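You operate a simulated robot arm through the tools that you are given. There is no shell and no other tool.

The job below is to be done with a simulated robot arm. You get a single attempt, and the scene is never put back.

TASK
Empty the buffer slide, push it in and brush the buffer's bed clean.
Fine: the disc goes on the black mat; use the blue brush and put it back. Set down upright: blue brush. What is to be rubbed or washed off counts as gone when no trace of it is left.
Where things are to end (x, y in the base frame): pink-edged disc within 60 mm of [320, -70].

It is judged by the outcome, as a careful person would: the job done as asked, and still so three seconds after it is handed in. It fails if anything else is knocked over, pushed out of place, dropped, spilled or broken.

THE ROBOT
A 6-joint arm with a two-finger parallel gripper, fixed in place. Base frame: the origin is at the foot of the arm, x ahead of it, y to its left, z up; the work surface is at about z = 0. Units: mm, rad, N and s.
With the tool pointing down near the work surface it reaches from about 160 to 420 mm from the base axis. Its first joint turns from -1.152 to 1.152 rad. Payload 1.57 kg.
The TCP is the grasp point between the finger pads, 30 mm short of the fingertips. In the tool frame z runs along the fingers and y along their closing line. The gripper opens to 80 mm. The fingers are 17 mm wide and 12 mm thick; the gripper's body (40 by 82 mm) begins 80 mm behind the TCP.
Orientation is told as [roll, pitch, yaw] about the base's x, y, z axes, in that order, counted from this pose: with the fingers straight down and closing along the base's y, the tool's x points along the base's -x, its y along +y and its z along -z.

THE INTERFACE
- The arm moves only by the tool send_rows. Its argument "deltas" is a list of rows, each an object (a shift or turn left out is 0, a gripper value left out holds the last) with "offset": the shift along the base's x, y, z in units of 25 mm (1.0 is 25 mm), a list of three; "rot": the turn, a rotation vector about the base's x, y, z in units of 6 degrees (1.0 is 6 degrees), a list of three; "fingers": the opening, from 0 (shut) to 1 (fully open). In form: [{"offset": [x, y, z], "rot": [wx, wy, wz], "fingers": fingers}, ...]. A call has 1 to 20 rows; each row shifts and turns the commanded pose from where the row before left it. A call with a number of a shift or a turn outside -1 to 1 is refused whole. Rows are played at 5 a second. More than 50 mm and 0.15 rad between two rows, or a gripper value outside its range, and nothing of the call is played. A pose out of reach is approached as far as the arm can. The call stops where the force on the tool passes 70 N (or 10 N more than at its start, if that is more) or the arm is blocked; 0.2 s more then pass. Each finger travels about 153 mm/s and halts on what it meets, pressing with about 36 N; the grip force reading is that of the motor and also rises with nothing between the fingers. The clock runs only during rows and for 0.2 s after the last one: add rows that do not move to give the fingers time. It gives the time, the measured TCP pose, the force on the tool (base axes), the opening and the grip force at its end, in the units of the frame above (readings bear some noise), with the torque about the TCP (base axes, N m) and any sound that the robot's microphone picked up.
- Cameras (640 x 400 px; columns grow to the right, rows downward): "scene" is fixed at [66.4, -345.9, 419.3]; the picture's right is [0.62, -0.78, 0.00], its down [-0.49, -0.39, -0.78] and it looks along [0.61, 0.49, -0.63] (base axes); focal length 214 px, centre (320, 200). "wrist" rides on the gripper at [72, -7, -122] in the tool frame; the picture's right is [0.09, 1.00, 0.00], its down [-0.84, 0.08, -0.54] and it looks along [-0.54, 0.05, 0.84] (tool axes); focal length 238 px, centre (320, 200). There is no depth. A picture from a camera that has moved, and an enlarged one, comes with that camera's place and axes in the base frame and with its lens.
- get_image(camera): a new picture of that camera. No time passes.
- zoom(camera, box): a new picture of the part [left, top, right, bottom] of that camera's present view, enlarged. No time passes.
- close_job(): hands the job in; it is judged then, once.

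Nothing tells you positions but the pictures and the camera data. Unless the task says otherwise, let go and move clear before handing in.

The tools are called after "Request:" as a command line: name --argument value ..., lists and objects as JSON in quotes. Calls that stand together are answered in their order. send_rows: Moves the arm, as the interface text tells. Its arguments: {"type":"object","properties":{"deltas":{"type":"array","items":{"type":"object","properties":{"offset":{"type":"array","items":{"type":"number"}},"rot":{"type":"array","items":{"type":"number"}},"fingers":{"type":"number"}}}}},"required":["deltas"]} The other tools are called the same way: get_image (camera) takes a picture; zoom (camera, box) takes an enlarged picture of a part of a camera's view; close_job () hands the job in.

At the start:

```text
time_s: 0.0
ee_pos: [226.7, -36.9, 296.5]
ee_rot: [0.001, 0.0, -0.002]
force: [-0.4, 0.3, 0.3]
moment: [0.02, 0.02, 0.02]
opening: 80.0
grasp_force: 0.0
```

scene: 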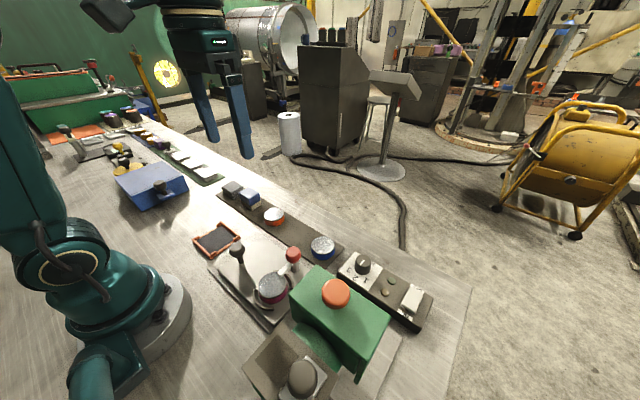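
wrist: 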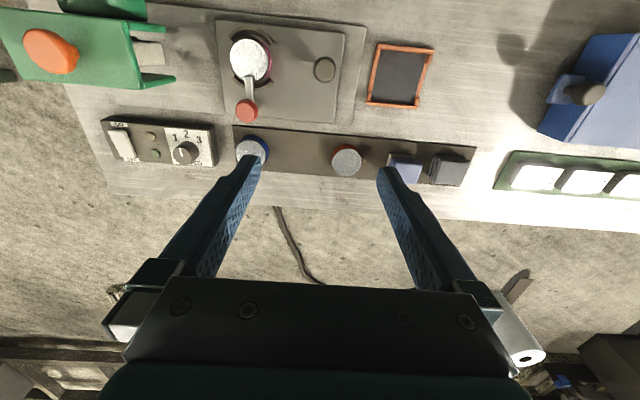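

I see a bench with several devices: a green machine, a plate with a disc and lever, a tray with discs and blocks, a black mat with an orange frame, and a blue box. I will look closer before moving.

Request:
zoom --camera "scene" --box '[180, 170, 440, 400]'

Request:
zoom --camera "scene" --box '[0, 50, 240, 220]'

Request:
zoom --camera "wrist" --box '[0, 0, 320, 200]'

Request:
zoom --camera "wrist" --box '[320, 0, 640, 240]'

```text
1.74 times, centred on (310, 285) of scene
camera zoom: at [66.4, -345.9, 419.3], right [0.62, -0.78, 0.0], down [-0.49, -0.39, -0.78], along [0.61, 0.49, -0.63], focal length 373 px, centre (337, 52)
```

zoom: 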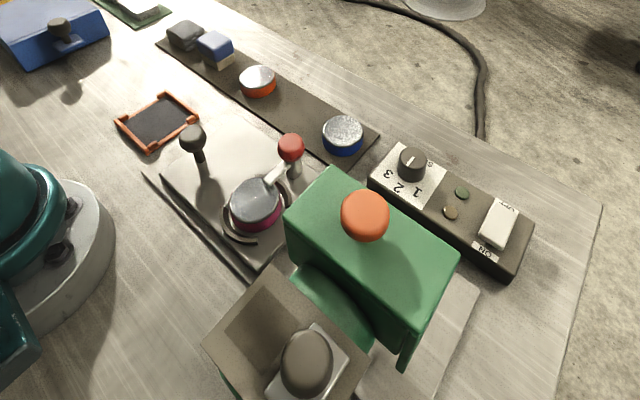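

```text
2.35 times, centred on (120, 135) of scene
camera zoom: at [66.4, -345.9, 419.3], right [0.62, -0.78, 0.0], down [-0.49, -0.39, -0.78], along [0.61, 0.49, -0.63], focal length 505 px, centre (791, 353)
```

zoom: 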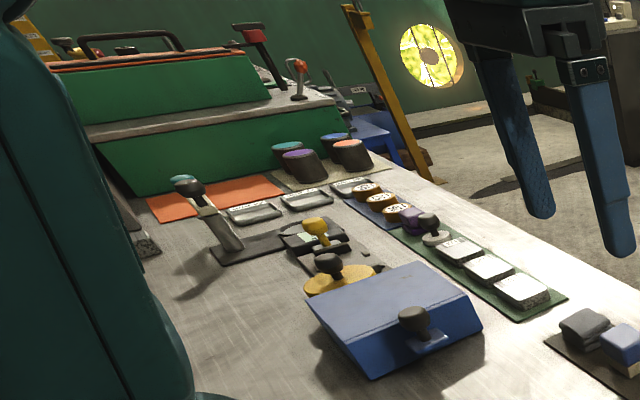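

```text
2.00 times, centred on (160, 100) of wrist
camera zoom: at [154.3, -44.5, 418.5], right [-0.09, 1.0, 0.0], down [0.84, 0.08, 0.54], along [0.54, 0.05, -0.84], focal length 477 px, centre (640, 400)
```

zoom: 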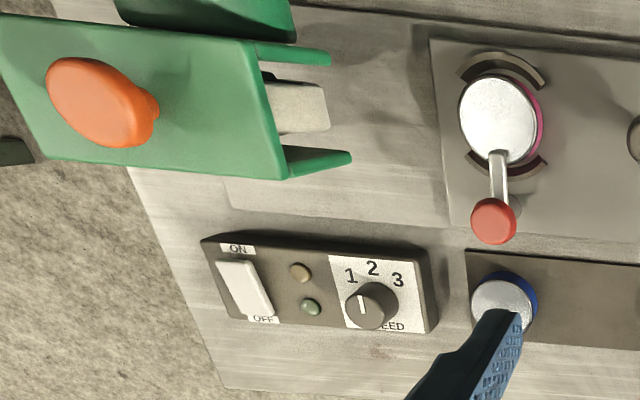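

```text
1.67 times, centred on (480, 120) of wrist
camera zoom: at [154.3, -44.5, 418.5], right [-0.09, 1.0, 0.0], down [0.84, 0.08, 0.54], along [0.54, 0.05, -0.84], focal length 397 px, centre (53, 333)
```

zoom: 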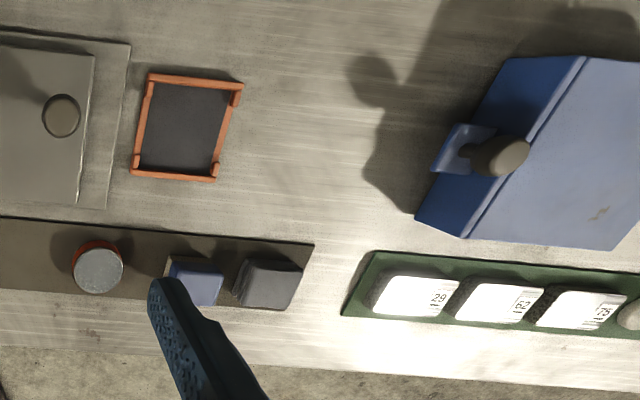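

The strip with the blue-edged and orange-edged discs and the brushes runs along x≈320, so the target spot (320, -70) is the gap between its two discs. The pink-edged disc sits under a red-knobbed lever near (176, -142) on a slide with a dark handle near (178, -35). I'll zoom in more before moving.

Request:
zoom --camera "scene" --box '[190, 200, 320, 340]'

Request:
zoom --camera "scene" --box '[230, 250, 430, 400]'

Request:
zoom --camera "scene" --box '[210, 170, 350, 270]'

Request:
zoom --camera "wrist" --box '[200, 0, 360, 120]'

```text
2.86 times, centred on (255, 270) of scene
camera zoom: at [66.4, -345.9, 419.3], right [0.62, -0.78, 0.0], down [-0.49, -0.39, -0.78], along [0.61, 0.49, -0.63], focal length 613 px, centre (506, 0)
```

zoom: 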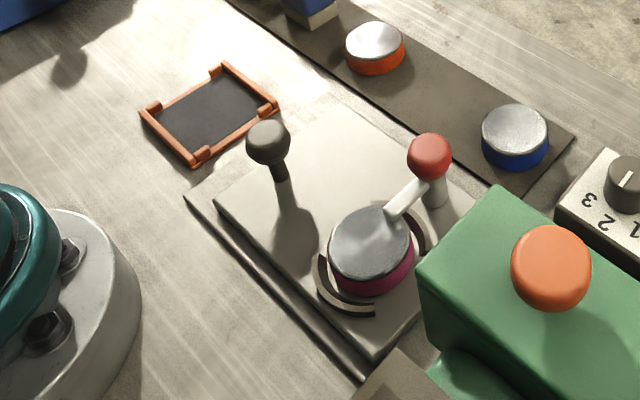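

```text
2.67 times, centred on (330, 325) of scene
camera zoom: at [66.4, -345.9, 419.3], right [0.62, -0.78, 0.0], down [-0.49, -0.39, -0.78], along [0.61, 0.49, -0.63], focal length 572 px, centre (293, -133)
```

zoom: 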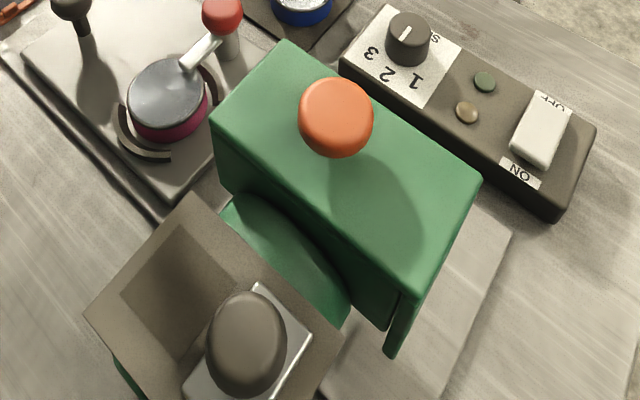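

```text
4.00 times, centred on (280, 220) of scene
camera zoom: at [66.4, -345.9, 419.3], right [0.62, -0.78, 0.0], down [-0.49, -0.39, -0.78], along [0.61, 0.49, -0.63], focal length 858 px, centre (480, 120)
```

zoom: 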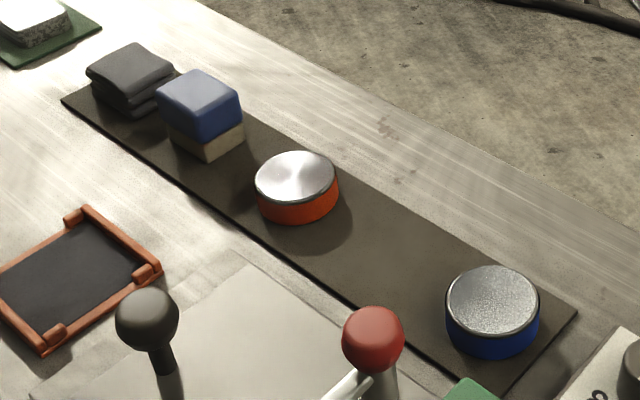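

```text
3.33 times, centred on (280, 60) of wrist
camera zoom: at [154.3, -44.5, 418.5], right [-0.09, 1.0, 0.0], down [0.84, 0.08, 0.54], along [0.54, 0.05, -0.84], focal length 794 px, centre (453, 667)
```

zoom: 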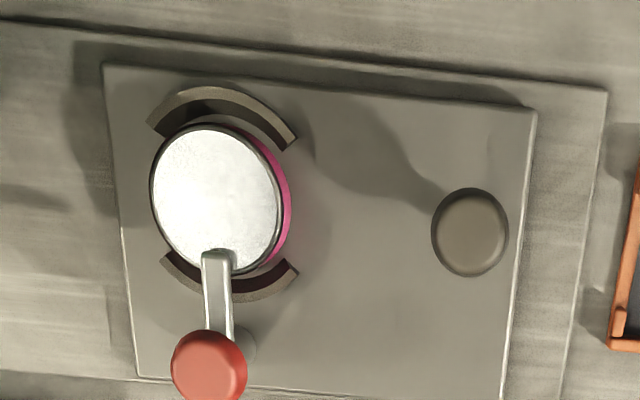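

The lever arm lies over the disc and a red knob sits at its outer end over a post. I'll turn the wrist so its camera sits on the +y side and looks into the buffer.

Request:
send_rows --deltas '[{"offset": [0, 0, 0.3], "rot": [0, 0, -1]}, {"offset": [0, 0, 0.3], "rot": [0, 0, -1]}, {"offset": [0, 0, 0], "rot": [0, 0, -1]}, {"offset": [0, 0, 0], "rot": [0, 0, -1]}, {"offset": [0, 0, 0], "rot": [0, 0, -1]}, {"offset": [0, 0, 0], "rot": [0, 0, -1]}, {"offset": [0, 0, 0], "rot": [0, 0, -1]}, {"offset": [0, 0, 0], "rot": [0, 0, -1]}, {"offset": [0, 0, 0], "rot": [0, 0, -1]}, {"offset": [0, 0, 0], "rot": [0, 0, -1]}, {"offset": [0, 0, 0], "rot": [0, 0, -1]}, {"offset": [0, 0, 0], "rot": [0, 0, -1]}, {"offset": [0, 0, 0], "rot": [0, 0, -1]}, {"offset": [0, 0, 0], "rot": [0, 0, -1]}, {"offset": [0, 0, 0], "rot": [0, 0, -1]}]'

```text
time_s: 3.2
ee_pos: [225.9, -37.3, 312.3]
ee_rot: [0.0, 0.0, -1.573]
force: [0.8, -0.1, -0.8]
moment: [0.02, 0.01, 0.01]
opening: 79.9
grasp_force: 0.1
```

The arm turned cleanly to yaw -90°, with the TCP near (226, -37, 312). Next I take a picture from here.

Request:
get_image --camera "wrist"

Request:
get_image --camera "scene"

```text
taken
camera wrist: at [219.6, 34.1, 433.7], right [1.0, 0.09, 0.0], down [0.07, -0.84, 0.54], along [0.05, -0.54, -0.84], focal length 238 px, centre (320, 200)
```

wrist: 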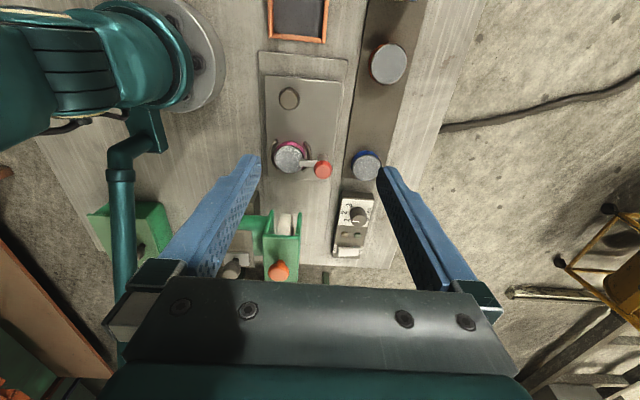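

```text
taken
```

scene: 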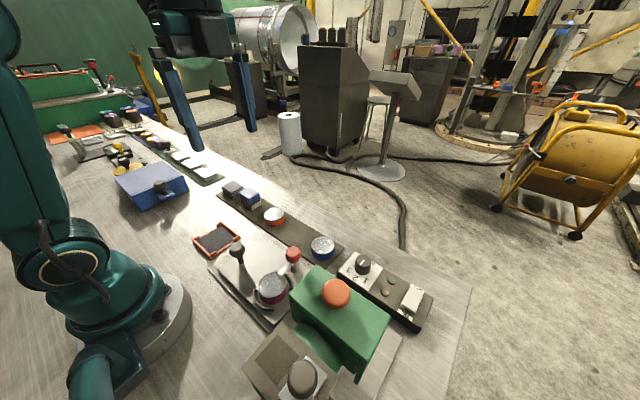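

The view down the slide shows the buffer's green housing straight ahead of it. I zoom in on the slide and bed.

Request:
zoom --camera "wrist" --box '[220, 50, 420, 290]'

Request:
zoom --camera "wrist" --box '[250, 60, 350, 200]'

Request:
zoom --camera "wrist" --box '[200, 180, 340, 290]'

```text
1.67 times, centred on (320, 170) of wrist
camera zoom: at [219.6, 34.1, 433.7], right [1.0, 0.09, 0.0], down [0.07, -0.84, 0.54], along [0.05, -0.54, -0.84], focal length 397 px, centre (320, 250)
```

zoom: 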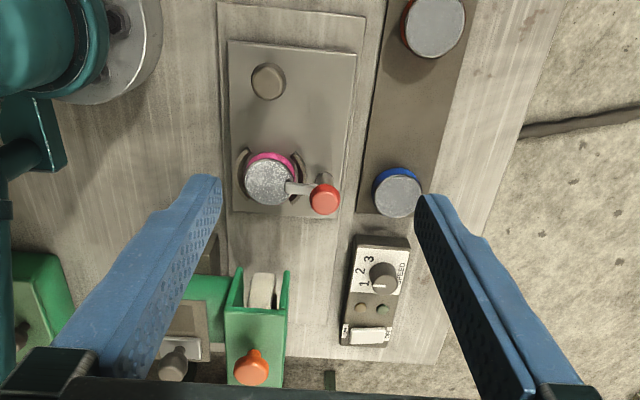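

```text
2.86 times, centred on (300, 130) of wrist
camera zoom: at [219.6, 34.1, 433.7], right [1.0, 0.09, 0.0], down [0.07, -0.84, 0.54], along [0.05, -0.54, -0.84], focal length 681 px, centre (377, 400)
```

zoom: 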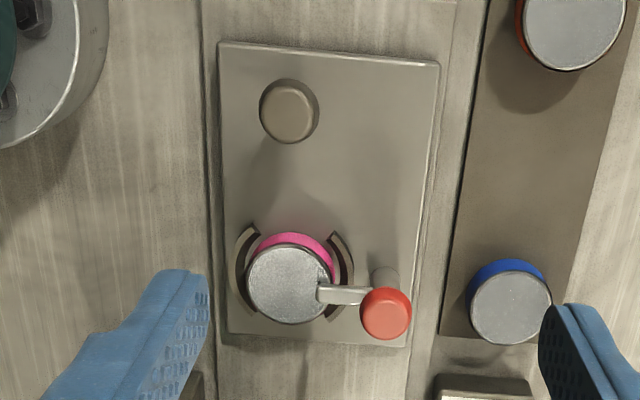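

```text
3.64 times, centred on (270, 235) of wrist
camera zoom: at [219.6, 34.1, 433.7], right [1.0, 0.09, 0.0], down [0.07, -0.84, 0.54], along [0.05, -0.54, -0.84], focal length 867 px, centre (502, 73)
```

zoom: 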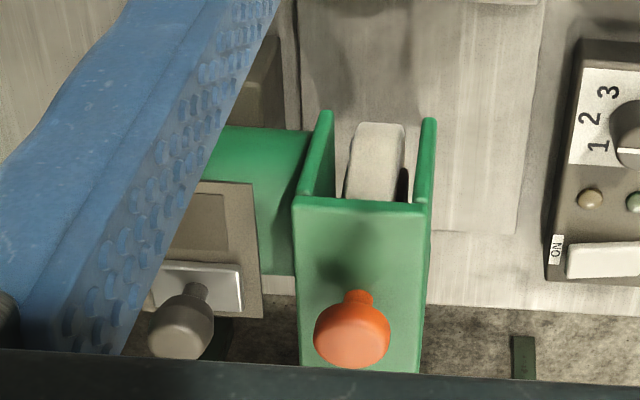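

The buffer has a base plate with the slide on it and a green hood over a buffing wheel at the -y end. I lower the camera to look along the bed for dust.

Request:
send_rows --deltas '[{"offset": [-0.3, 0.6, -0.9]}, {"offset": [-0.3, 0.6, -0.9]}, {"offset": [-0.3, 0.6, -0.9]}, {"offset": [-0.3, 0.6, -0.9]}, {"offset": [-0.3, 0.6, -0.9]}]'

Request:
get_image --camera "wrist"

```text
time_s: 4.4
ee_pos: [186.5, 38.4, 199.6]
ee_rot: [0.001, 0.001, -1.571]
force: [0.6, 0.7, -0.2]
moment: [-0.02, 0.0, 0.0]
opening: 79.9
grasp_force: 0.0
```

```text
taken
camera wrist: at [181.1, 111.1, 320.4], right [1.0, 0.09, 0.0], down [0.08, -0.84, 0.54], along [0.05, -0.54, -0.84], focal length 238 px, centre (320, 200)
```

wrist: 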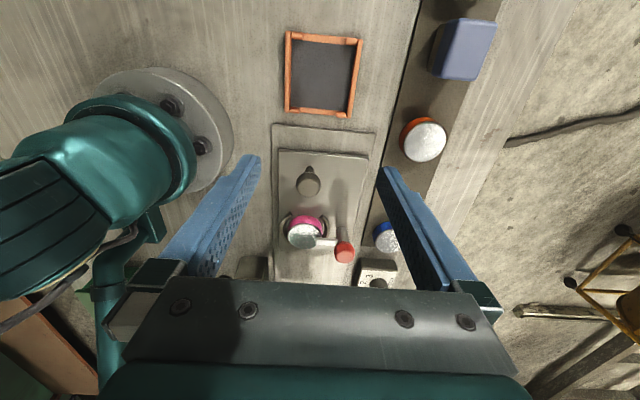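

Request:
zoom --camera "wrist" --box '[250, 110, 410, 290]'

Request:
zoom --camera "wrist" --box '[270, 0, 510, 140]'

```text
2.22 times, centred on (330, 200) of wrist
camera zoom: at [181.1, 111.1, 320.4], right [1.0, 0.09, 0.0], down [0.08, -0.84, 0.54], along [0.05, -0.54, -0.84], focal length 530 px, centre (298, 200)
```

zoom: 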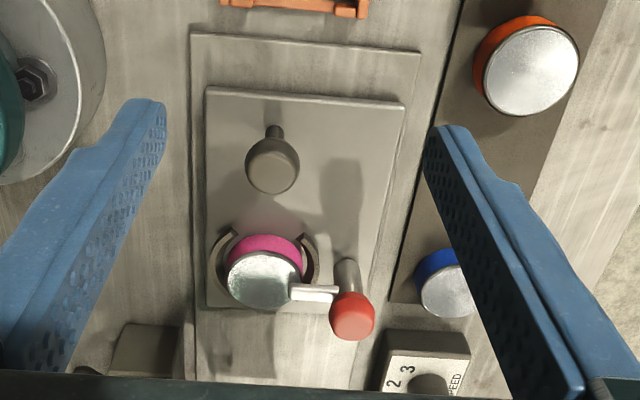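

```text
2.67 times, centred on (390, 70) of wrist
camera zoom: at [181.1, 111.1, 320.4], right [1.0, 0.09, 0.0], down [0.08, -0.84, 0.54], along [0.05, -0.54, -0.84], focal length 636 px, centre (133, 547)
```

zoom: 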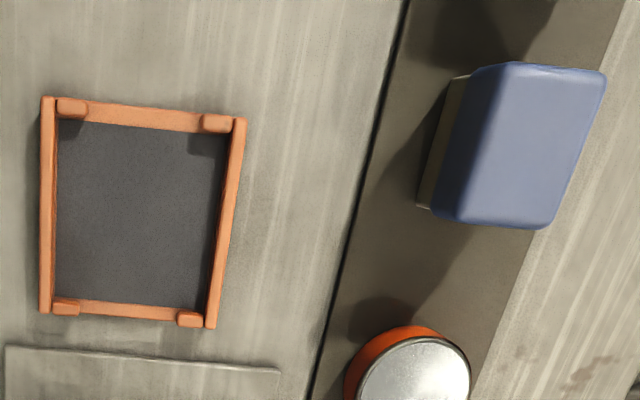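

The red knob tops a vertical post at about (241, -143), with an arm reaching over the disc, so it looks like a swing clamp. I'll go lower for a clearer view.

Request:
send_rows --deltas '[{"offset": [0.2, -0.8, -0.7]}, {"offset": [0.2, -0.8, -0.7]}, {"offset": [0.1, -0.8, -0.7]}, {"offset": [0.0, -0.8, -0.7]}, {"offset": [0, -0.6, 0]}]'

Request:
get_image --camera "wrist"

Request:
zoom --camera "wrist" --box '[240, 80, 440, 290]'

```text
time_s: 5.6
ee_pos: [201.3, -55.9, 128.5]
ee_rot: [0.0, -0.001, -1.571]
force: [-0.1, 0.0, -0.8]
moment: [0.02, 0.01, 0.02]
opening: 80.0
grasp_force: 0.1
```

```text
taken
camera wrist: at [195.0, 15.5, 250.2], right [1.0, 0.09, 0.0], down [0.08, -0.84, 0.54], along [0.05, -0.54, -0.84], focal length 238 px, centre (320, 200)
```

wrist: 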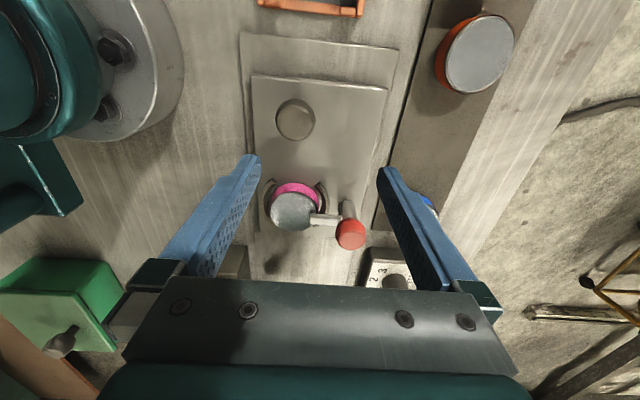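

```text
1.90 times, centred on (340, 185) of wrist
camera zoom: at [195.0, 15.5, 250.2], right [1.0, 0.09, 0.0], down [0.08, -0.84, 0.54], along [0.05, -0.54, -0.84], focal length 454 px, centre (282, 229)
```

zoom: 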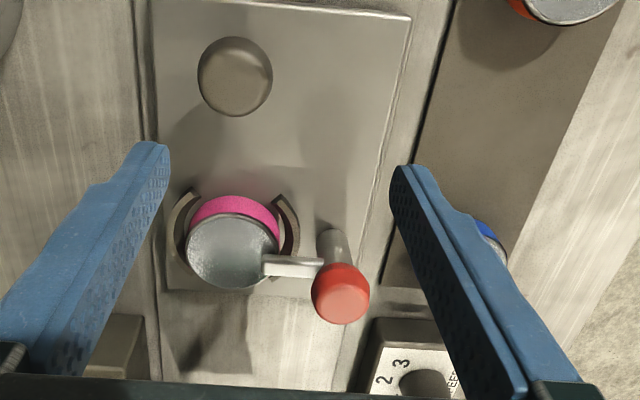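

The clamp arm rests on the disc at z≈40, with the knob top near z≈68 at (241, -143). The disc is about 55 mm across at (179, -141). Now I look at the bed between the slide and the hood, where I see dark patches.

Request:
send_rows --deltas '[{"offset": [0, -0.6, 0.7]}, {"offset": [0, -0.8, 0.5]}, {"offset": [0, -0.8, 0.5]}, {"offset": [0, -0.8, 0]}]'

Request:
get_image --camera "wrist"

Request:
zoom --camera "wrist" --box '[220, 120, 420, 290]'

```text
time_s: 6.6
ee_pos: [200.7, -132.0, 170.9]
ee_rot: [-0.002, 0.0, -1.573]
force: [0.1, -0.4, -1.2]
moment: [0.0, 0.01, 0.04]
opening: 80.1
grasp_force: 0.0
```

```text
taken
camera wrist: at [193.8, -60.2, 292.8], right [1.0, 0.09, 0.0], down [0.08, -0.84, 0.54], along [0.05, -0.54, -0.84], focal length 238 px, centre (320, 200)
```

wrist: 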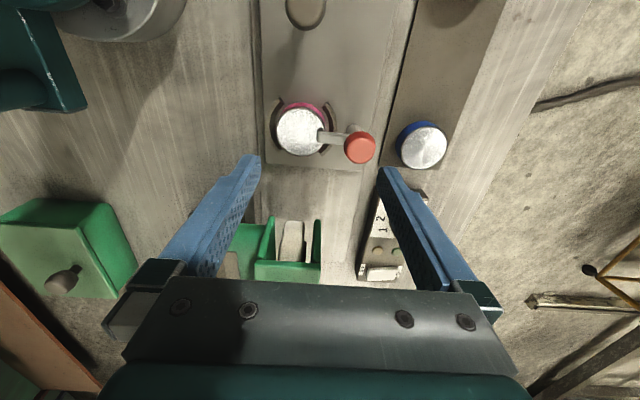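

```text
2.35 times, centred on (320, 205) of wrist
camera zoom: at [193.8, -60.2, 292.8], right [1.0, 0.09, 0.0], down [0.08, -0.84, 0.54], along [0.05, -0.54, -0.84], focal length 561 px, centre (320, 188)
```

zoom: 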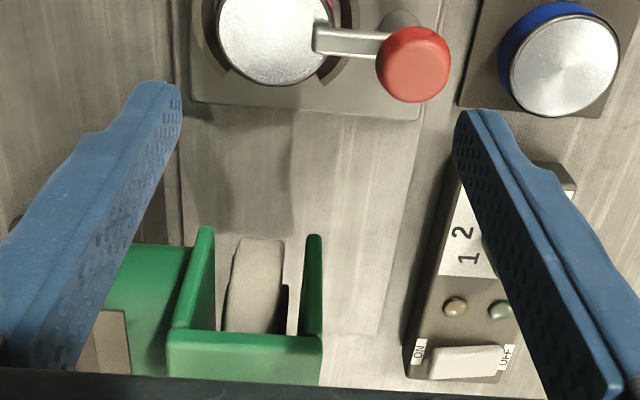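

The knob center triangulates to about (240, -139, 68) and the disc to (180, -140) with its top at z≈38. I'll turn back to yaw 0 above the knob and try twisting it, which puts no sideways load on the slide.

Request:
send_rows --deltas '[{"rot": [0, 0, 1]}, {"rot": [0, 0, 1]}, {"rot": [0, 0, 1]}, {"rot": [0, 0, 1]}, {"rot": [0, 0, 1]}, {"rot": [0, 0, 1]}, {"rot": [0, 0, 1]}, {"rot": [0, 0, 1]}, {"offset": [0.2, 0, 0], "rot": [0, 0, 1]}, {"offset": [0.2, 0, 0], "rot": [0, 0, 1]}, {"offset": [0.2, 0, 0], "rot": [0, 0, 1]}, {"offset": [0.2, -0.1, 0], "rot": [0, 0, 1]}, {"offset": [0.2, -0.1, 0], "rot": [0, 0, 1]}, {"offset": [0.3, -0.1, 0], "rot": [0, 0, 1]}, {"offset": [0.28, 0, 0], "rot": [0, 0, 1], "fingers": 0.7}]'

Request:
get_image --camera "wrist"

Request:
get_image --camera "scene"

```text
time_s: 9.8
ee_pos: [240.4, -140.0, 172.6]
ee_rot: [-0.002, -0.001, 0.001]
force: [0.2, -0.6, -0.2]
moment: [-0.01, 0.0, -0.01]
opening: 56.1
grasp_force: 0.1
```

```text
taken
camera wrist: at [168.5, -147.9, 293.9], right [-0.09, 1.0, 0.0], down [0.84, 0.08, 0.54], along [0.54, 0.05, -0.84], focal length 238 px, centre (320, 200)
```

wrist: 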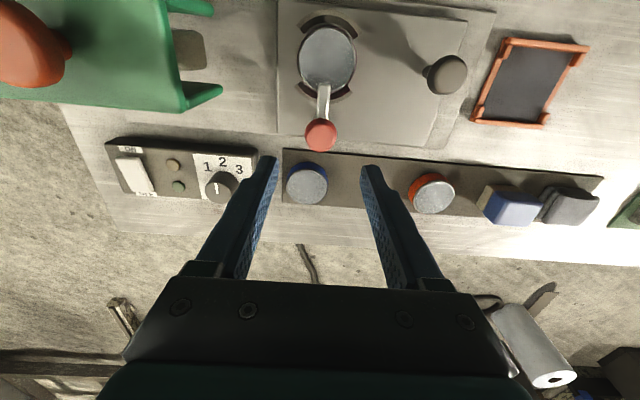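

```text
taken
```

scene: 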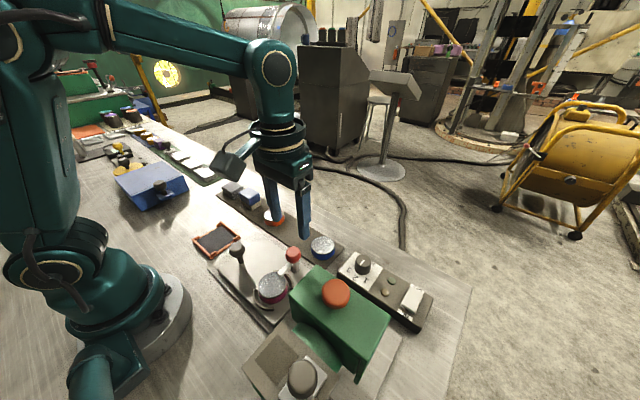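

The knob lies right below the TCP at about (239, -140). I descend around it with the fingers partly open and then check.

Request:
send_rows --deltas '[{"offset": [-0.03, 0, -0.9]}, {"offset": [0, 0, -0.9]}, {"offset": [0, 0, -0.9]}, {"offset": [0, 0, -0.9]}, {"offset": [0, 0, -0.3]}, {"offset": [0, 0, 0]}]'

Request:
get_image --camera "wrist"

Request:
zoom --camera "scene" --box '[190, 170, 350, 320]'

```text
time_s: 11.2
ee_pos: [239.6, -138.5, 74.1]
ee_rot: [0.0, 0.001, -0.003]
force: [0.2, -1.0, -0.7]
moment: [-0.02, 0.0, -0.01]
opening: 55.9
grasp_force: 0.0
```

```text
taken
camera wrist: at [168.3, -146.0, 196.1], right [-0.09, 1.0, 0.0], down [0.84, 0.08, 0.54], along [0.54, 0.05, -0.84], focal length 238 px, centre (320, 200)
```

wrist: 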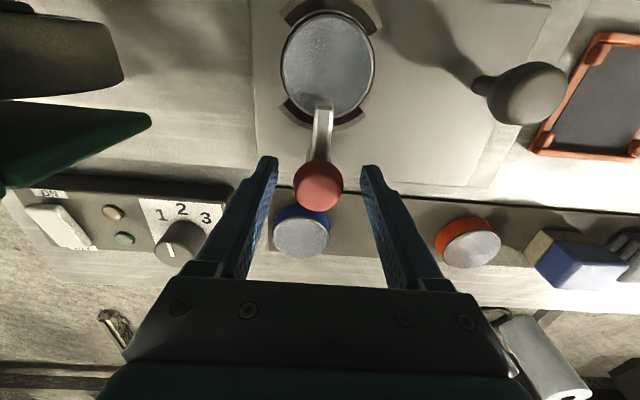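

```text
2.67 times, centred on (270, 245) of scene
camera zoom: at [66.4, -345.9, 419.3], right [0.62, -0.78, 0.0], down [-0.49, -0.39, -0.78], along [0.61, 0.49, -0.63], focal length 572 px, centre (453, 80)
```

zoom: 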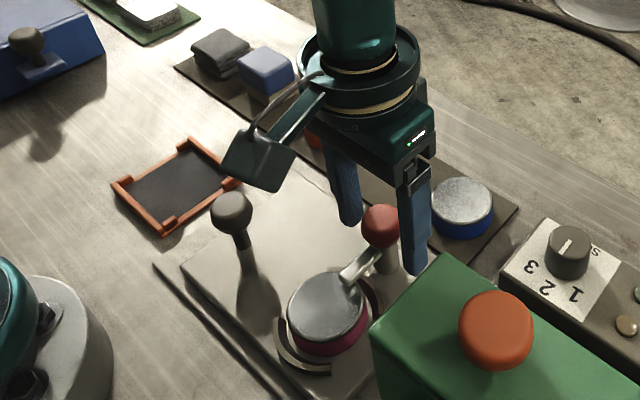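

The fingers straddle the red knob, which is at about (239, -140, 68), and the tips stay above the arm. Now I close on it.

Request:
send_rows --deltas '[{"fingers": 0.1}, {}, {}]'

Request:
get_image --camera "wrist"

```text
time_s: 12.0
ee_pos: [239.0, -140.0, 74.0]
ee_rot: [-0.003, -0.002, -0.002]
force: [-2.0, -19.5, -7.8]
moment: [0.06, -0.02, -0.02]
opening: 31.7
grasp_force: 40.3
```

```text
taken
camera wrist: at [168.2, -146.6, 196.3], right [-0.09, 1.0, 0.0], down [0.84, 0.08, 0.54], along [0.54, 0.05, -0.84], focal length 238 px, centre (320, 200)
```

wrist: 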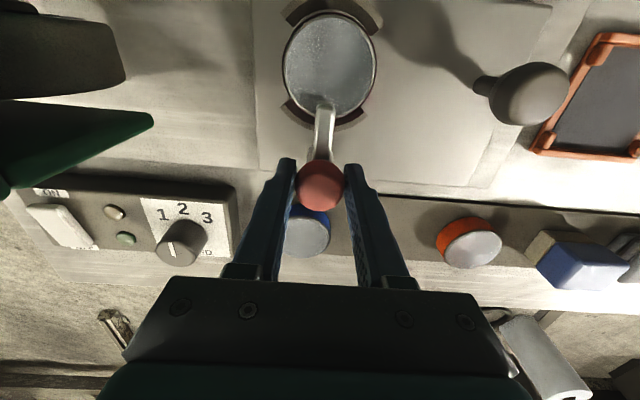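

The fingers hold the knob at 31.7 mm. I try a small twist clockwise (arm towards +y) and watch the torque.

Request:
send_rows --deltas '[{"rot": [0, 0, -0.5]}, {"rot": [0, 0, -0.5]}, {"rot": [0, 0, -0.5]}, {"rot": [0, 0, -0.5]}]'

Request:
get_image --camera "wrist"

Request:
zoom --camera "scene" --box '[190, 170, 350, 320]'

```text
time_s: 13.0
ee_pos: [239.1, -139.6, 75.0]
ee_rot: [0.0, -0.002, -0.212]
force: [-9.3, -3.9, 19.4]
moment: [-0.55, -1.15, 0.0]
opening: 31.6
grasp_force: 40.2
```

```text
taken
camera wrist: at [168.4, -131.8, 196.3], right [0.12, 0.99, 0.0], down [0.83, -0.1, 0.54], along [0.54, -0.06, -0.84], focal length 238 px, centre (320, 200)
```

wrist: 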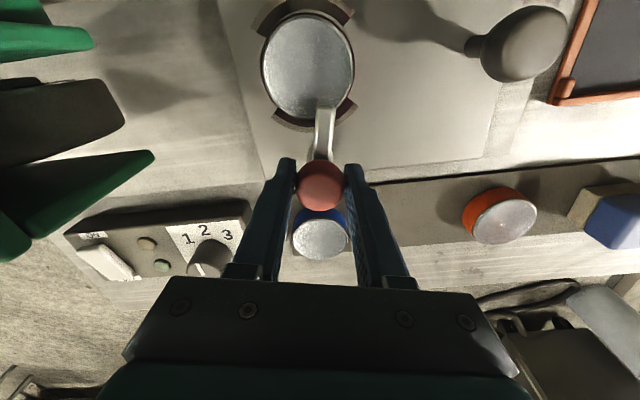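

```text
2.67 times, centred on (270, 245) of scene
camera zoom: at [66.3, -345.8, 419.3], right [0.62, -0.78, 0.0], down [-0.49, -0.39, -0.78], along [0.61, 0.49, -0.63], focal length 572 px, centre (453, 80)
```

zoom: 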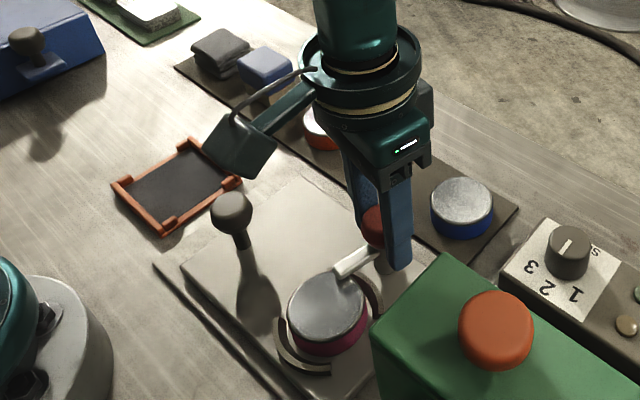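

The arm swings about the post with the knob, and there is a slight upward push. I continue the twist in small steps, easing up slightly.

Request:
send_rows --deltas '[{"offset": [0, 0, 0.04], "rot": [0, 0, -0.5]}, {"offset": [0, 0, 0.02], "rot": [0, 0, -0.5]}, {"offset": [0, 0, 0.02], "rot": [0, 0, -0.5]}, {"rot": [0, 0, -0.5]}]'

Request:
zoom --camera "scene" --box '[190, 170, 350, 320]'

```text
time_s: 14.0
ee_pos: [239.8, -139.4, 75.7]
ee_rot: [0.001, 0.003, -0.423]
force: [10.1, -13.1, -33.9]
moment: [-0.13, -0.08, 0.0]
opening: 32.0
grasp_force: 40.5
```

```text
2.67 times, centred on (270, 245) of scene
camera zoom: at [66.4, -345.9, 419.2], right [0.62, -0.78, 0.0], down [-0.49, -0.39, -0.78], along [0.61, 0.49, -0.63], focal length 572 px, centre (453, 80)
```

zoom: 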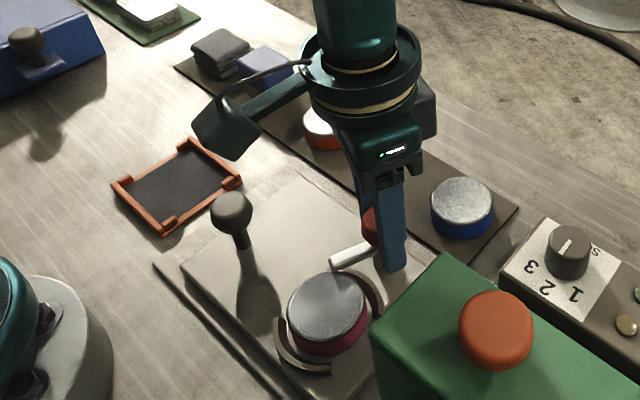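

The arm has nearly cleared the disc; the tool now feels a downward pull, so I ease back down a little and keep twisting.

Request:
send_rows --deltas '[{"offset": [0, 0, -0.05], "rot": [0, 0, -0.6]}, {"rot": [0, 0, -0.7]}, {"rot": [0, 0, -0.7]}, {"rot": [0, 0, -0.7]}, {"rot": [0, 0, -0.7]}]'

Request:
zoom --camera "scene" --box '[190, 170, 350, 320]'

```text
time_s: 15.2
ee_pos: [240.4, -140.2, 74.5]
ee_rot: [0.0, -0.003, -0.776]
force: [2.6, 3.6, 26.7]
moment: [0.62, 0.62, 0.03]
opening: 31.5
grasp_force: 40.1
```

```text
2.67 times, centred on (270, 245) of scene
camera zoom: at [66.3, -345.9, 419.3], right [0.62, -0.78, 0.0], down [-0.49, -0.39, -0.78], along [0.61, 0.49, -0.63], focal length 572 px, centre (453, 80)
```

zoom: 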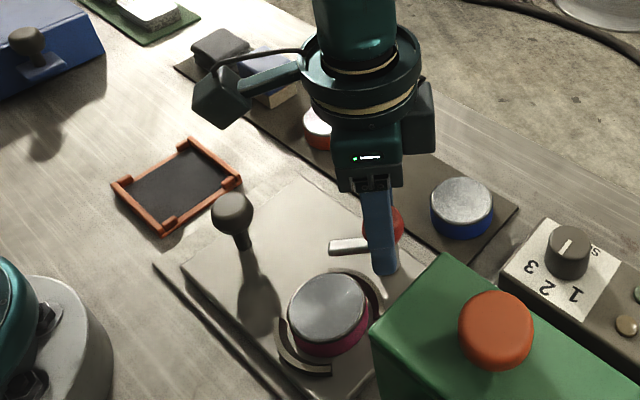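

The arm has swung about 45° and is off the disc. I continue to about 90° so it is well out of the way.

Request:
send_rows --deltas '[{"offset": [0, 0, 0.03], "rot": [0, 0, -0.7]}, {"rot": [0, 0, -0.7]}, {"rot": [0, 0, -0.7]}, {"rot": [0, 0, -0.7]}, {"rot": [0, 0, -0.7]}, {"rot": [0, 0, -0.7]}, {"rot": [0, 0, -0.7]}, {"rot": [0, 0, -0.7]}, {"rot": [0, 0, -0.7]}, {"rot": [0, 0, -0.7]}]'

Request:
zoom --camera "scene" --box '[190, 170, 350, 320]'

Request:
get_image --camera "wrist"

```text
time_s: 17.4
ee_pos: [239.2, -139.0, 76.5]
ee_rot: [0.002, 0.001, -1.512]
force: [15.9, 0.8, -37.1]
moment: [-0.03, -0.01, 0.01]
opening: 31.6
grasp_force: 40.6
```

```text
2.67 times, centred on (270, 245) of scene
camera zoom: at [66.4, -345.9, 419.2], right [0.62, -0.78, 0.0], down [-0.49, -0.39, -0.78], along [0.61, 0.49, -0.63], focal length 572 px, centre (453, 80)
```

zoom: 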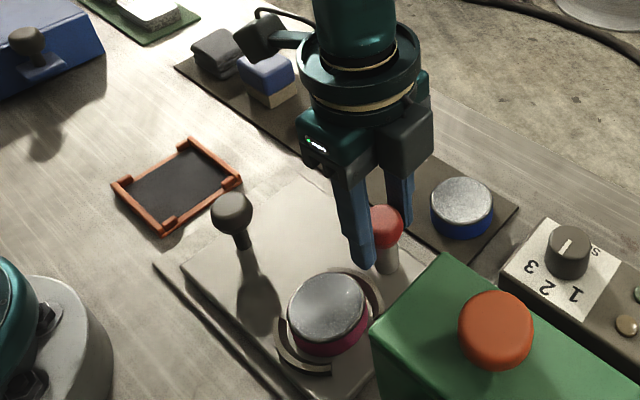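

```text
taken
camera wrist: at [229.2, -68.7, 198.3], right [0.99, 0.15, 0.0], down [0.13, -0.83, 0.54], along [0.08, -0.54, -0.84], focal length 238 px, centre (320, 200)
```

wrist: 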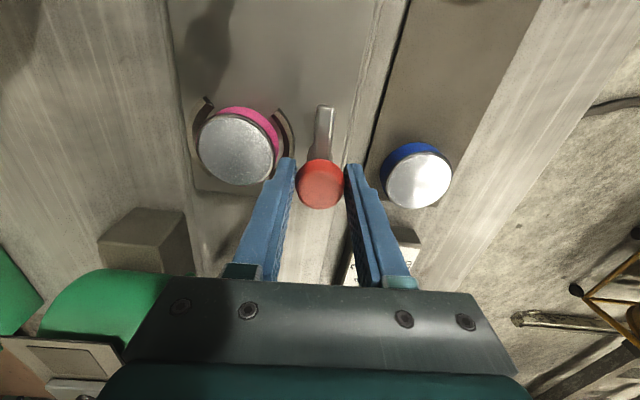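

The clamp arm now points to +y, well clear of the disc. I release the knob and rise.

Request:
send_rows --deltas '[{"offset": [0, 0, -0.04], "fingers": 0.6}, {}, {}, {"offset": [0, 0, 0.8]}, {"offset": [0, 0, 0.9]}, {"offset": [0, 0, 0.9]}, {"offset": [0, 0, 0.9]}]'

Request:
get_image --camera "wrist"

Request:
zoom --camera "scene" --box '[190, 170, 350, 320]'

```text
time_s: 19.0
ee_pos: [239.9, -139.5, 163.4]
ee_rot: [0.0, 0.001, -1.51]
force: [0.6, -0.2, 0.0]
moment: [0.0, 0.0, 0.01]
opening: 48.2
grasp_force: 0.0
```

```text
taken
camera wrist: at [228.3, -69.4, 284.8], right [0.99, 0.15, 0.0], down [0.13, -0.83, 0.54], along [0.08, -0.54, -0.84], focal length 238 px, centre (320, 200)
```

wrist: 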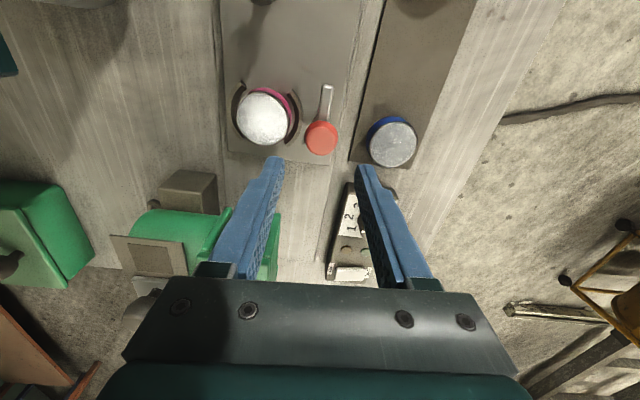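

```text
2.67 times, centred on (270, 245) of scene
camera zoom: at [66.4, -345.9, 419.3], right [0.62, -0.78, 0.0], down [-0.49, -0.39, -0.78], along [0.61, 0.49, -0.63], focal length 572 px, centre (453, 80)
```

zoom: 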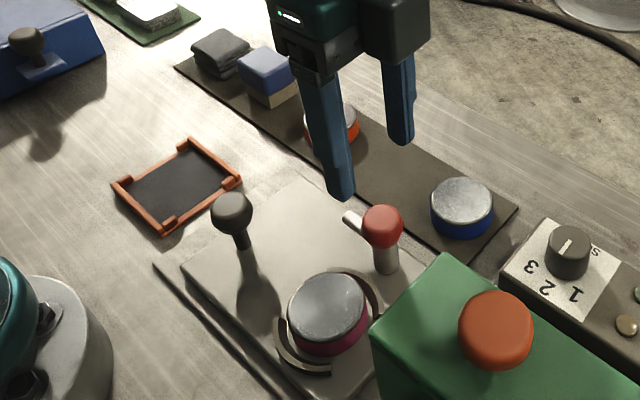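

The hood stands from about z=83 to 150 at y < -226, so it's clear of the disc grasp. I turn back to yaw 0 and move above the disc at (180, -140) with the gripper fully open.

Request:
send_rows --deltas '[{"offset": [-0.16, 0, 0], "rot": [0, 0, 0.96], "fingers": 1.0}, {"offset": [-0.16, 0, 0], "rot": [0, 0, 0.96]}, {"offset": [-0.16, 0, 0], "rot": [0, 0, 0.96]}, {"offset": [-0.16, 0, 0], "rot": [0, 0, 0.96]}, {"offset": [-0.16, 0, 0], "rot": [0, 0, 0.96]}, {"offset": [-0.16, 0, 0], "rot": [0, 0, 0.96]}, {"offset": [-0.16, 0, 0], "rot": [0, 0, 0.96]}, {"offset": [-0.16, 0, 0], "rot": [0, 0, 0.96]}, {"offset": [-0.16, 0, 0], "rot": [0, 0, 0.96]}, {"offset": [-0.16, 0, 0], "rot": [0, 0, 0.96]}, {"offset": [-0.16, 0, 0], "rot": [0, 0, 0.96]}, {"offset": [-0.16, 0, 0], "rot": [0, 0, 0.96]}, {"offset": [-0.16, 0, 0], "rot": [0, 0, 0.96]}, {"offset": [-0.16, 0, 0], "rot": [0, 0, 0.96]}, {"offset": [-0.16, 0, 0], "rot": [0, 0, 0.96]}]'

Request:
get_image --camera "wrist"

Request:
get_image --camera "scene"

```text
time_s: 22.2
ee_pos: [179.5, -139.7, 161.5]
ee_rot: [0.0, 0.001, 0.002]
force: [-0.7, 0.8, -1.4]
moment: [-0.03, 0.01, 0.0]
opening: 80.0
grasp_force: 0.1
```

```text
taken
camera wrist: at [107.6, -146.4, 283.7], right [-0.09, 1.0, 0.0], down [0.84, 0.08, 0.54], along [0.54, 0.05, -0.84], focal length 238 px, centre (320, 200)
```

wrist: 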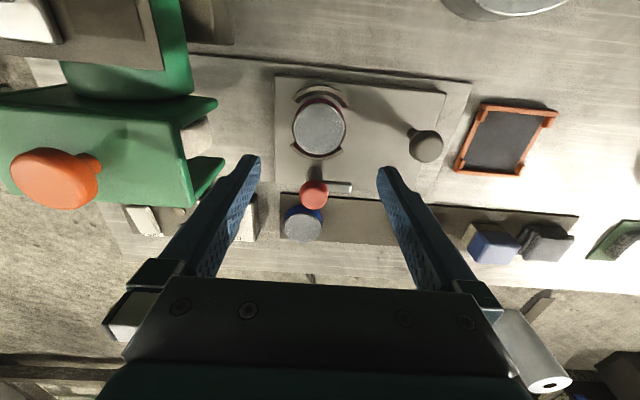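

```text
taken
```

scene: 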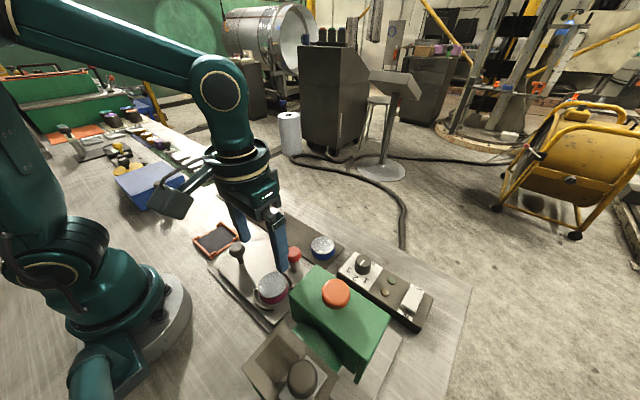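

The disc is right below at about (178, -141). I descend most of the way, then look.

Request:
send_rows --deltas '[{"offset": [-0.06, -0.04, -0.9]}, {"offset": [0, 0, -0.9]}, {"offset": [0, 0, -0.9]}, {"offset": [0, 0, -0.9]}, {}]'

Request:
get_image --camera "wrist"

Request:
zoom --camera "scene" --box '[190, 170, 350, 320]'

```text
time_s: 23.4
ee_pos: [175.7, -142.2, 72.4]
ee_rot: [0.0, -0.002, -0.002]
force: [-0.1, 0.1, -0.2]
moment: [0.0, -0.01, 0.01]
opening: 79.9
grasp_force: 0.0
```

```text
taken
camera wrist: at [104.9, -148.4, 193.3], right [-0.09, 1.0, 0.0], down [0.84, 0.08, 0.54], along [0.54, 0.05, -0.84], focal length 238 px, centre (320, 200)
```

wrist: 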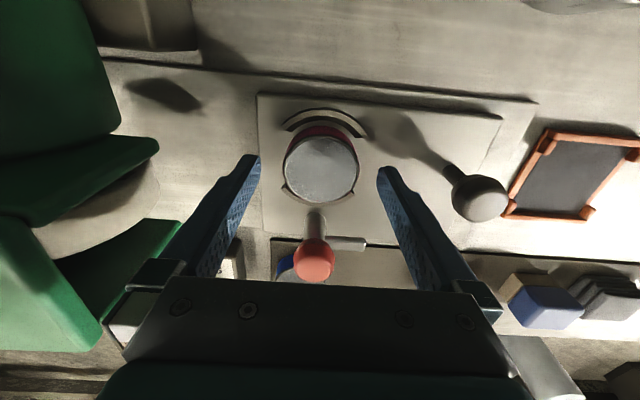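

```text
2.67 times, centred on (270, 245) of scene
camera zoom: at [66.4, -345.9, 419.3], right [0.62, -0.78, 0.0], down [-0.49, -0.39, -0.78], along [0.61, 0.49, -0.63], focal length 572 px, centre (453, 80)
```

zoom: 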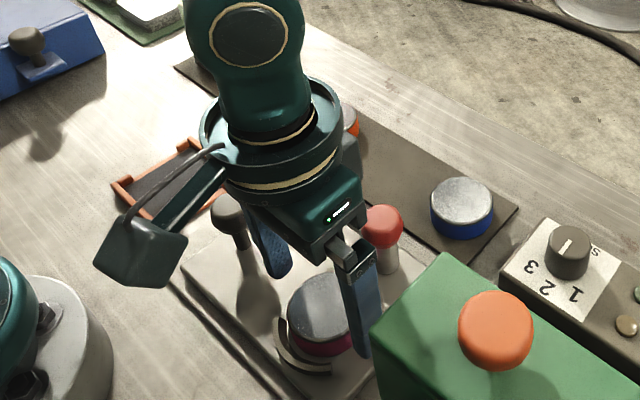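

The fingers straddle the disc without touching the nest. I lower to grip its rim with the tips about 3 mm above the slide.

Request:
send_rows --deltas '[{"offset": [0, 0, -0.3]}, {"offset": [0, 0, -0.3]}, {"offset": [0, 0, -0.2]}, {}]'

Request:
get_image --camera "wrist"

Request:
zoom --camera "scene" --box '[220, 220, 330, 330]'

```text
time_s: 24.4
ee_pos: [175.9, -141.4, 52.4]
ee_rot: [0.0, 0.0, -0.001]
force: [0.1, -0.2, -0.4]
moment: [0.02, 0.0, 0.03]
opening: 80.0
grasp_force: 0.0
```

```text
taken
camera wrist: at [104.7, -147.9, 174.3], right [-0.09, 1.0, 0.0], down [0.84, 0.08, 0.54], along [0.54, 0.05, -0.84], focal length 238 px, centre (320, 200)
```

wrist: 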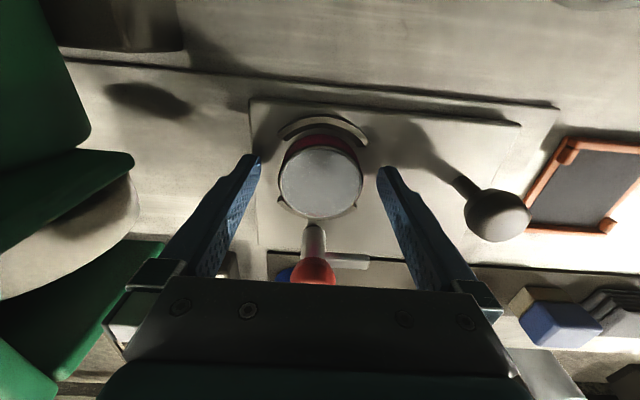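

```text
3.64 times, centred on (275, 275) of scene
camera zoom: at [66.4, -345.9, 419.3], right [0.62, -0.78, 0.0], down [-0.49, -0.39, -0.78], along [0.61, 0.49, -0.63], focal length 780 px, centre (484, -73)
```

zoom: 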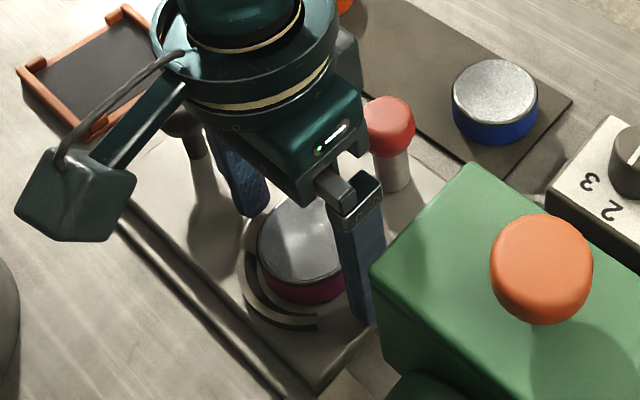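

The fingertips are on both sides of the disc and clear of the nest arcs. I close on it.

Request:
send_rows --deltas '[{"fingers": 0.5}, {}, {}]'

Request:
get_image --camera "wrist"

```text
time_s: 25.2
ee_pos: [176.6, -141.2, 51.7]
ee_rot: [0.0, -0.001, -0.001]
force: [0.3, 0.5, 0.8]
moment: [0.0, 0.04, 0.01]
opening: 52.8
grasp_force: 35.7
```

```text
taken
camera wrist: at [104.7, -147.9, 174.4], right [-0.09, 1.0, 0.0], down [0.84, 0.08, 0.54], along [0.54, 0.05, -0.84], focal length 238 px, centre (320, 200)
```

wrist: 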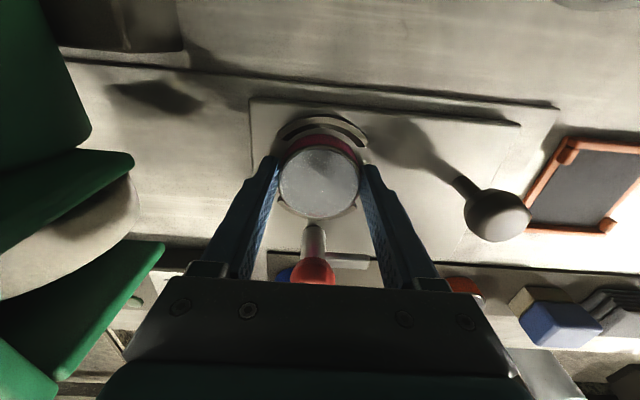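

The disc is held at 52.8 mm. I lift it straight up slowly.

Request:
send_rows --deltas '[{"offset": [0, 0, 0.2]}, {"offset": [0, 0, 0.3]}, {"offset": [0, 0, 0.5]}, {"offset": [0, 0, 0.7]}, {"offset": [0, 0, 0.9]}, {"offset": [0, 0, 0.9]}, {"offset": [0, 0, 0.7]}]'

Request:
get_image --camera "wrist"

Request:
get_image --camera "scene"

```text
time_s: 26.8
ee_pos: [176.5, -140.4, 157.9]
ee_rot: [0.002, 0.0, -0.002]
force: [-0.4, 0.2, 0.0]
moment: [-0.02, 0.02, 0.02]
opening: 40.0
grasp_force: 0.0
```

```text
taken
camera wrist: at [106.2, -147.3, 279.8], right [-0.09, 1.0, 0.0], down [0.84, 0.08, 0.54], along [0.54, 0.05, -0.84], focal length 238 px, centre (320, 200)
```

wrist: 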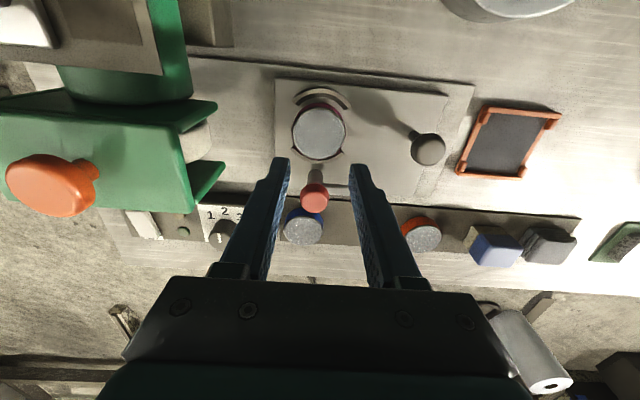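

```text
taken
```

scene: 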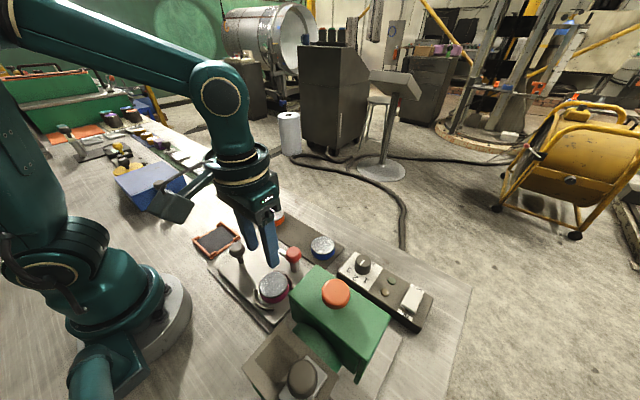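

The disc slipped out of the grip and still sits in the nest. I look closely before trying again.

Request:
zoom --camera "wrist" --box '[260, 60, 380, 220]'

Request:
zoom --camera "scene" --box '[225, 220, 325, 330]'

```text
2.50 times, centred on (320, 140) of wrist
camera zoom: at [106.2, -147.3, 279.8], right [-0.09, 1.0, 0.0], down [0.84, 0.08, 0.54], along [0.54, 0.05, -0.84], focal length 596 px, centre (320, 350)
```

zoom: 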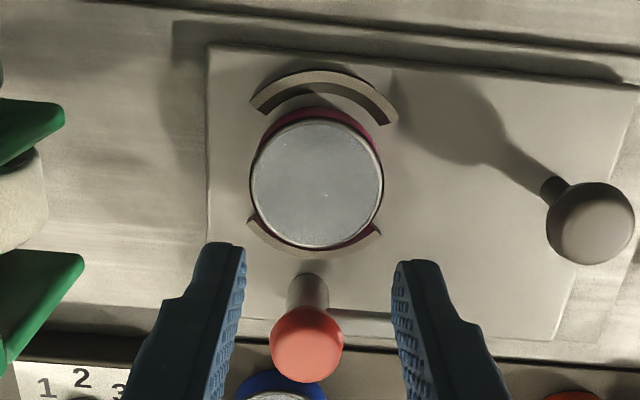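

```text
3.64 times, centred on (275, 275) of scene
camera zoom: at [66.4, -345.9, 419.3], right [0.62, -0.78, 0.0], down [-0.49, -0.39, -0.78], along [0.61, 0.49, -0.63], focal length 780 px, centre (484, -73)
```

zoom: 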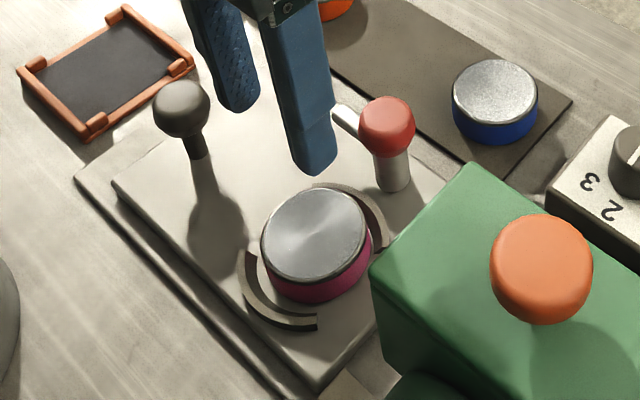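

The disc hasn't moved; its center is nearer x=180 and its top z≈40. I go down again, better centered and a bit deeper.

Request:
send_rows --deltas '[{"offset": [0.1, 0, 0], "fingers": 1.0}, {}, {"offset": [0, 0, -0.9]}, {"offset": [0, 0, -0.9]}, {"offset": [0, 0, -0.9]}, {"offset": [0, 0, -0.9]}, {"offset": [0, 0, -0.4]}, {"offset": [0, 0, -0.25]}, {}]'

```text
time_s: 28.8
ee_pos: [181.1, -141.8, 52.1]
ee_rot: [0.001, 0.0, -0.002]
force: [-1.0, -0.7, -0.3]
moment: [-0.03, 0.02, 0.02]
opening: 80.2
grasp_force: 0.1
```

No contact yet at z=52. I feel downward in 1 mm steps for the slide's surface.

Request:
send_rows --deltas '[{"offset": [0, 0, -0.06]}, {"offset": [0, 0, -0.06]}, {}]'

```text
time_s: 29.6
ee_pos: [181.2, -141.7, 48.0]
ee_rot: [0.001, -0.001, -0.002]
force: [0.8, 0.9, 4.8]
moment: [-0.16, 0.03, -0.04]
opening: 79.8
grasp_force: 0.0
```

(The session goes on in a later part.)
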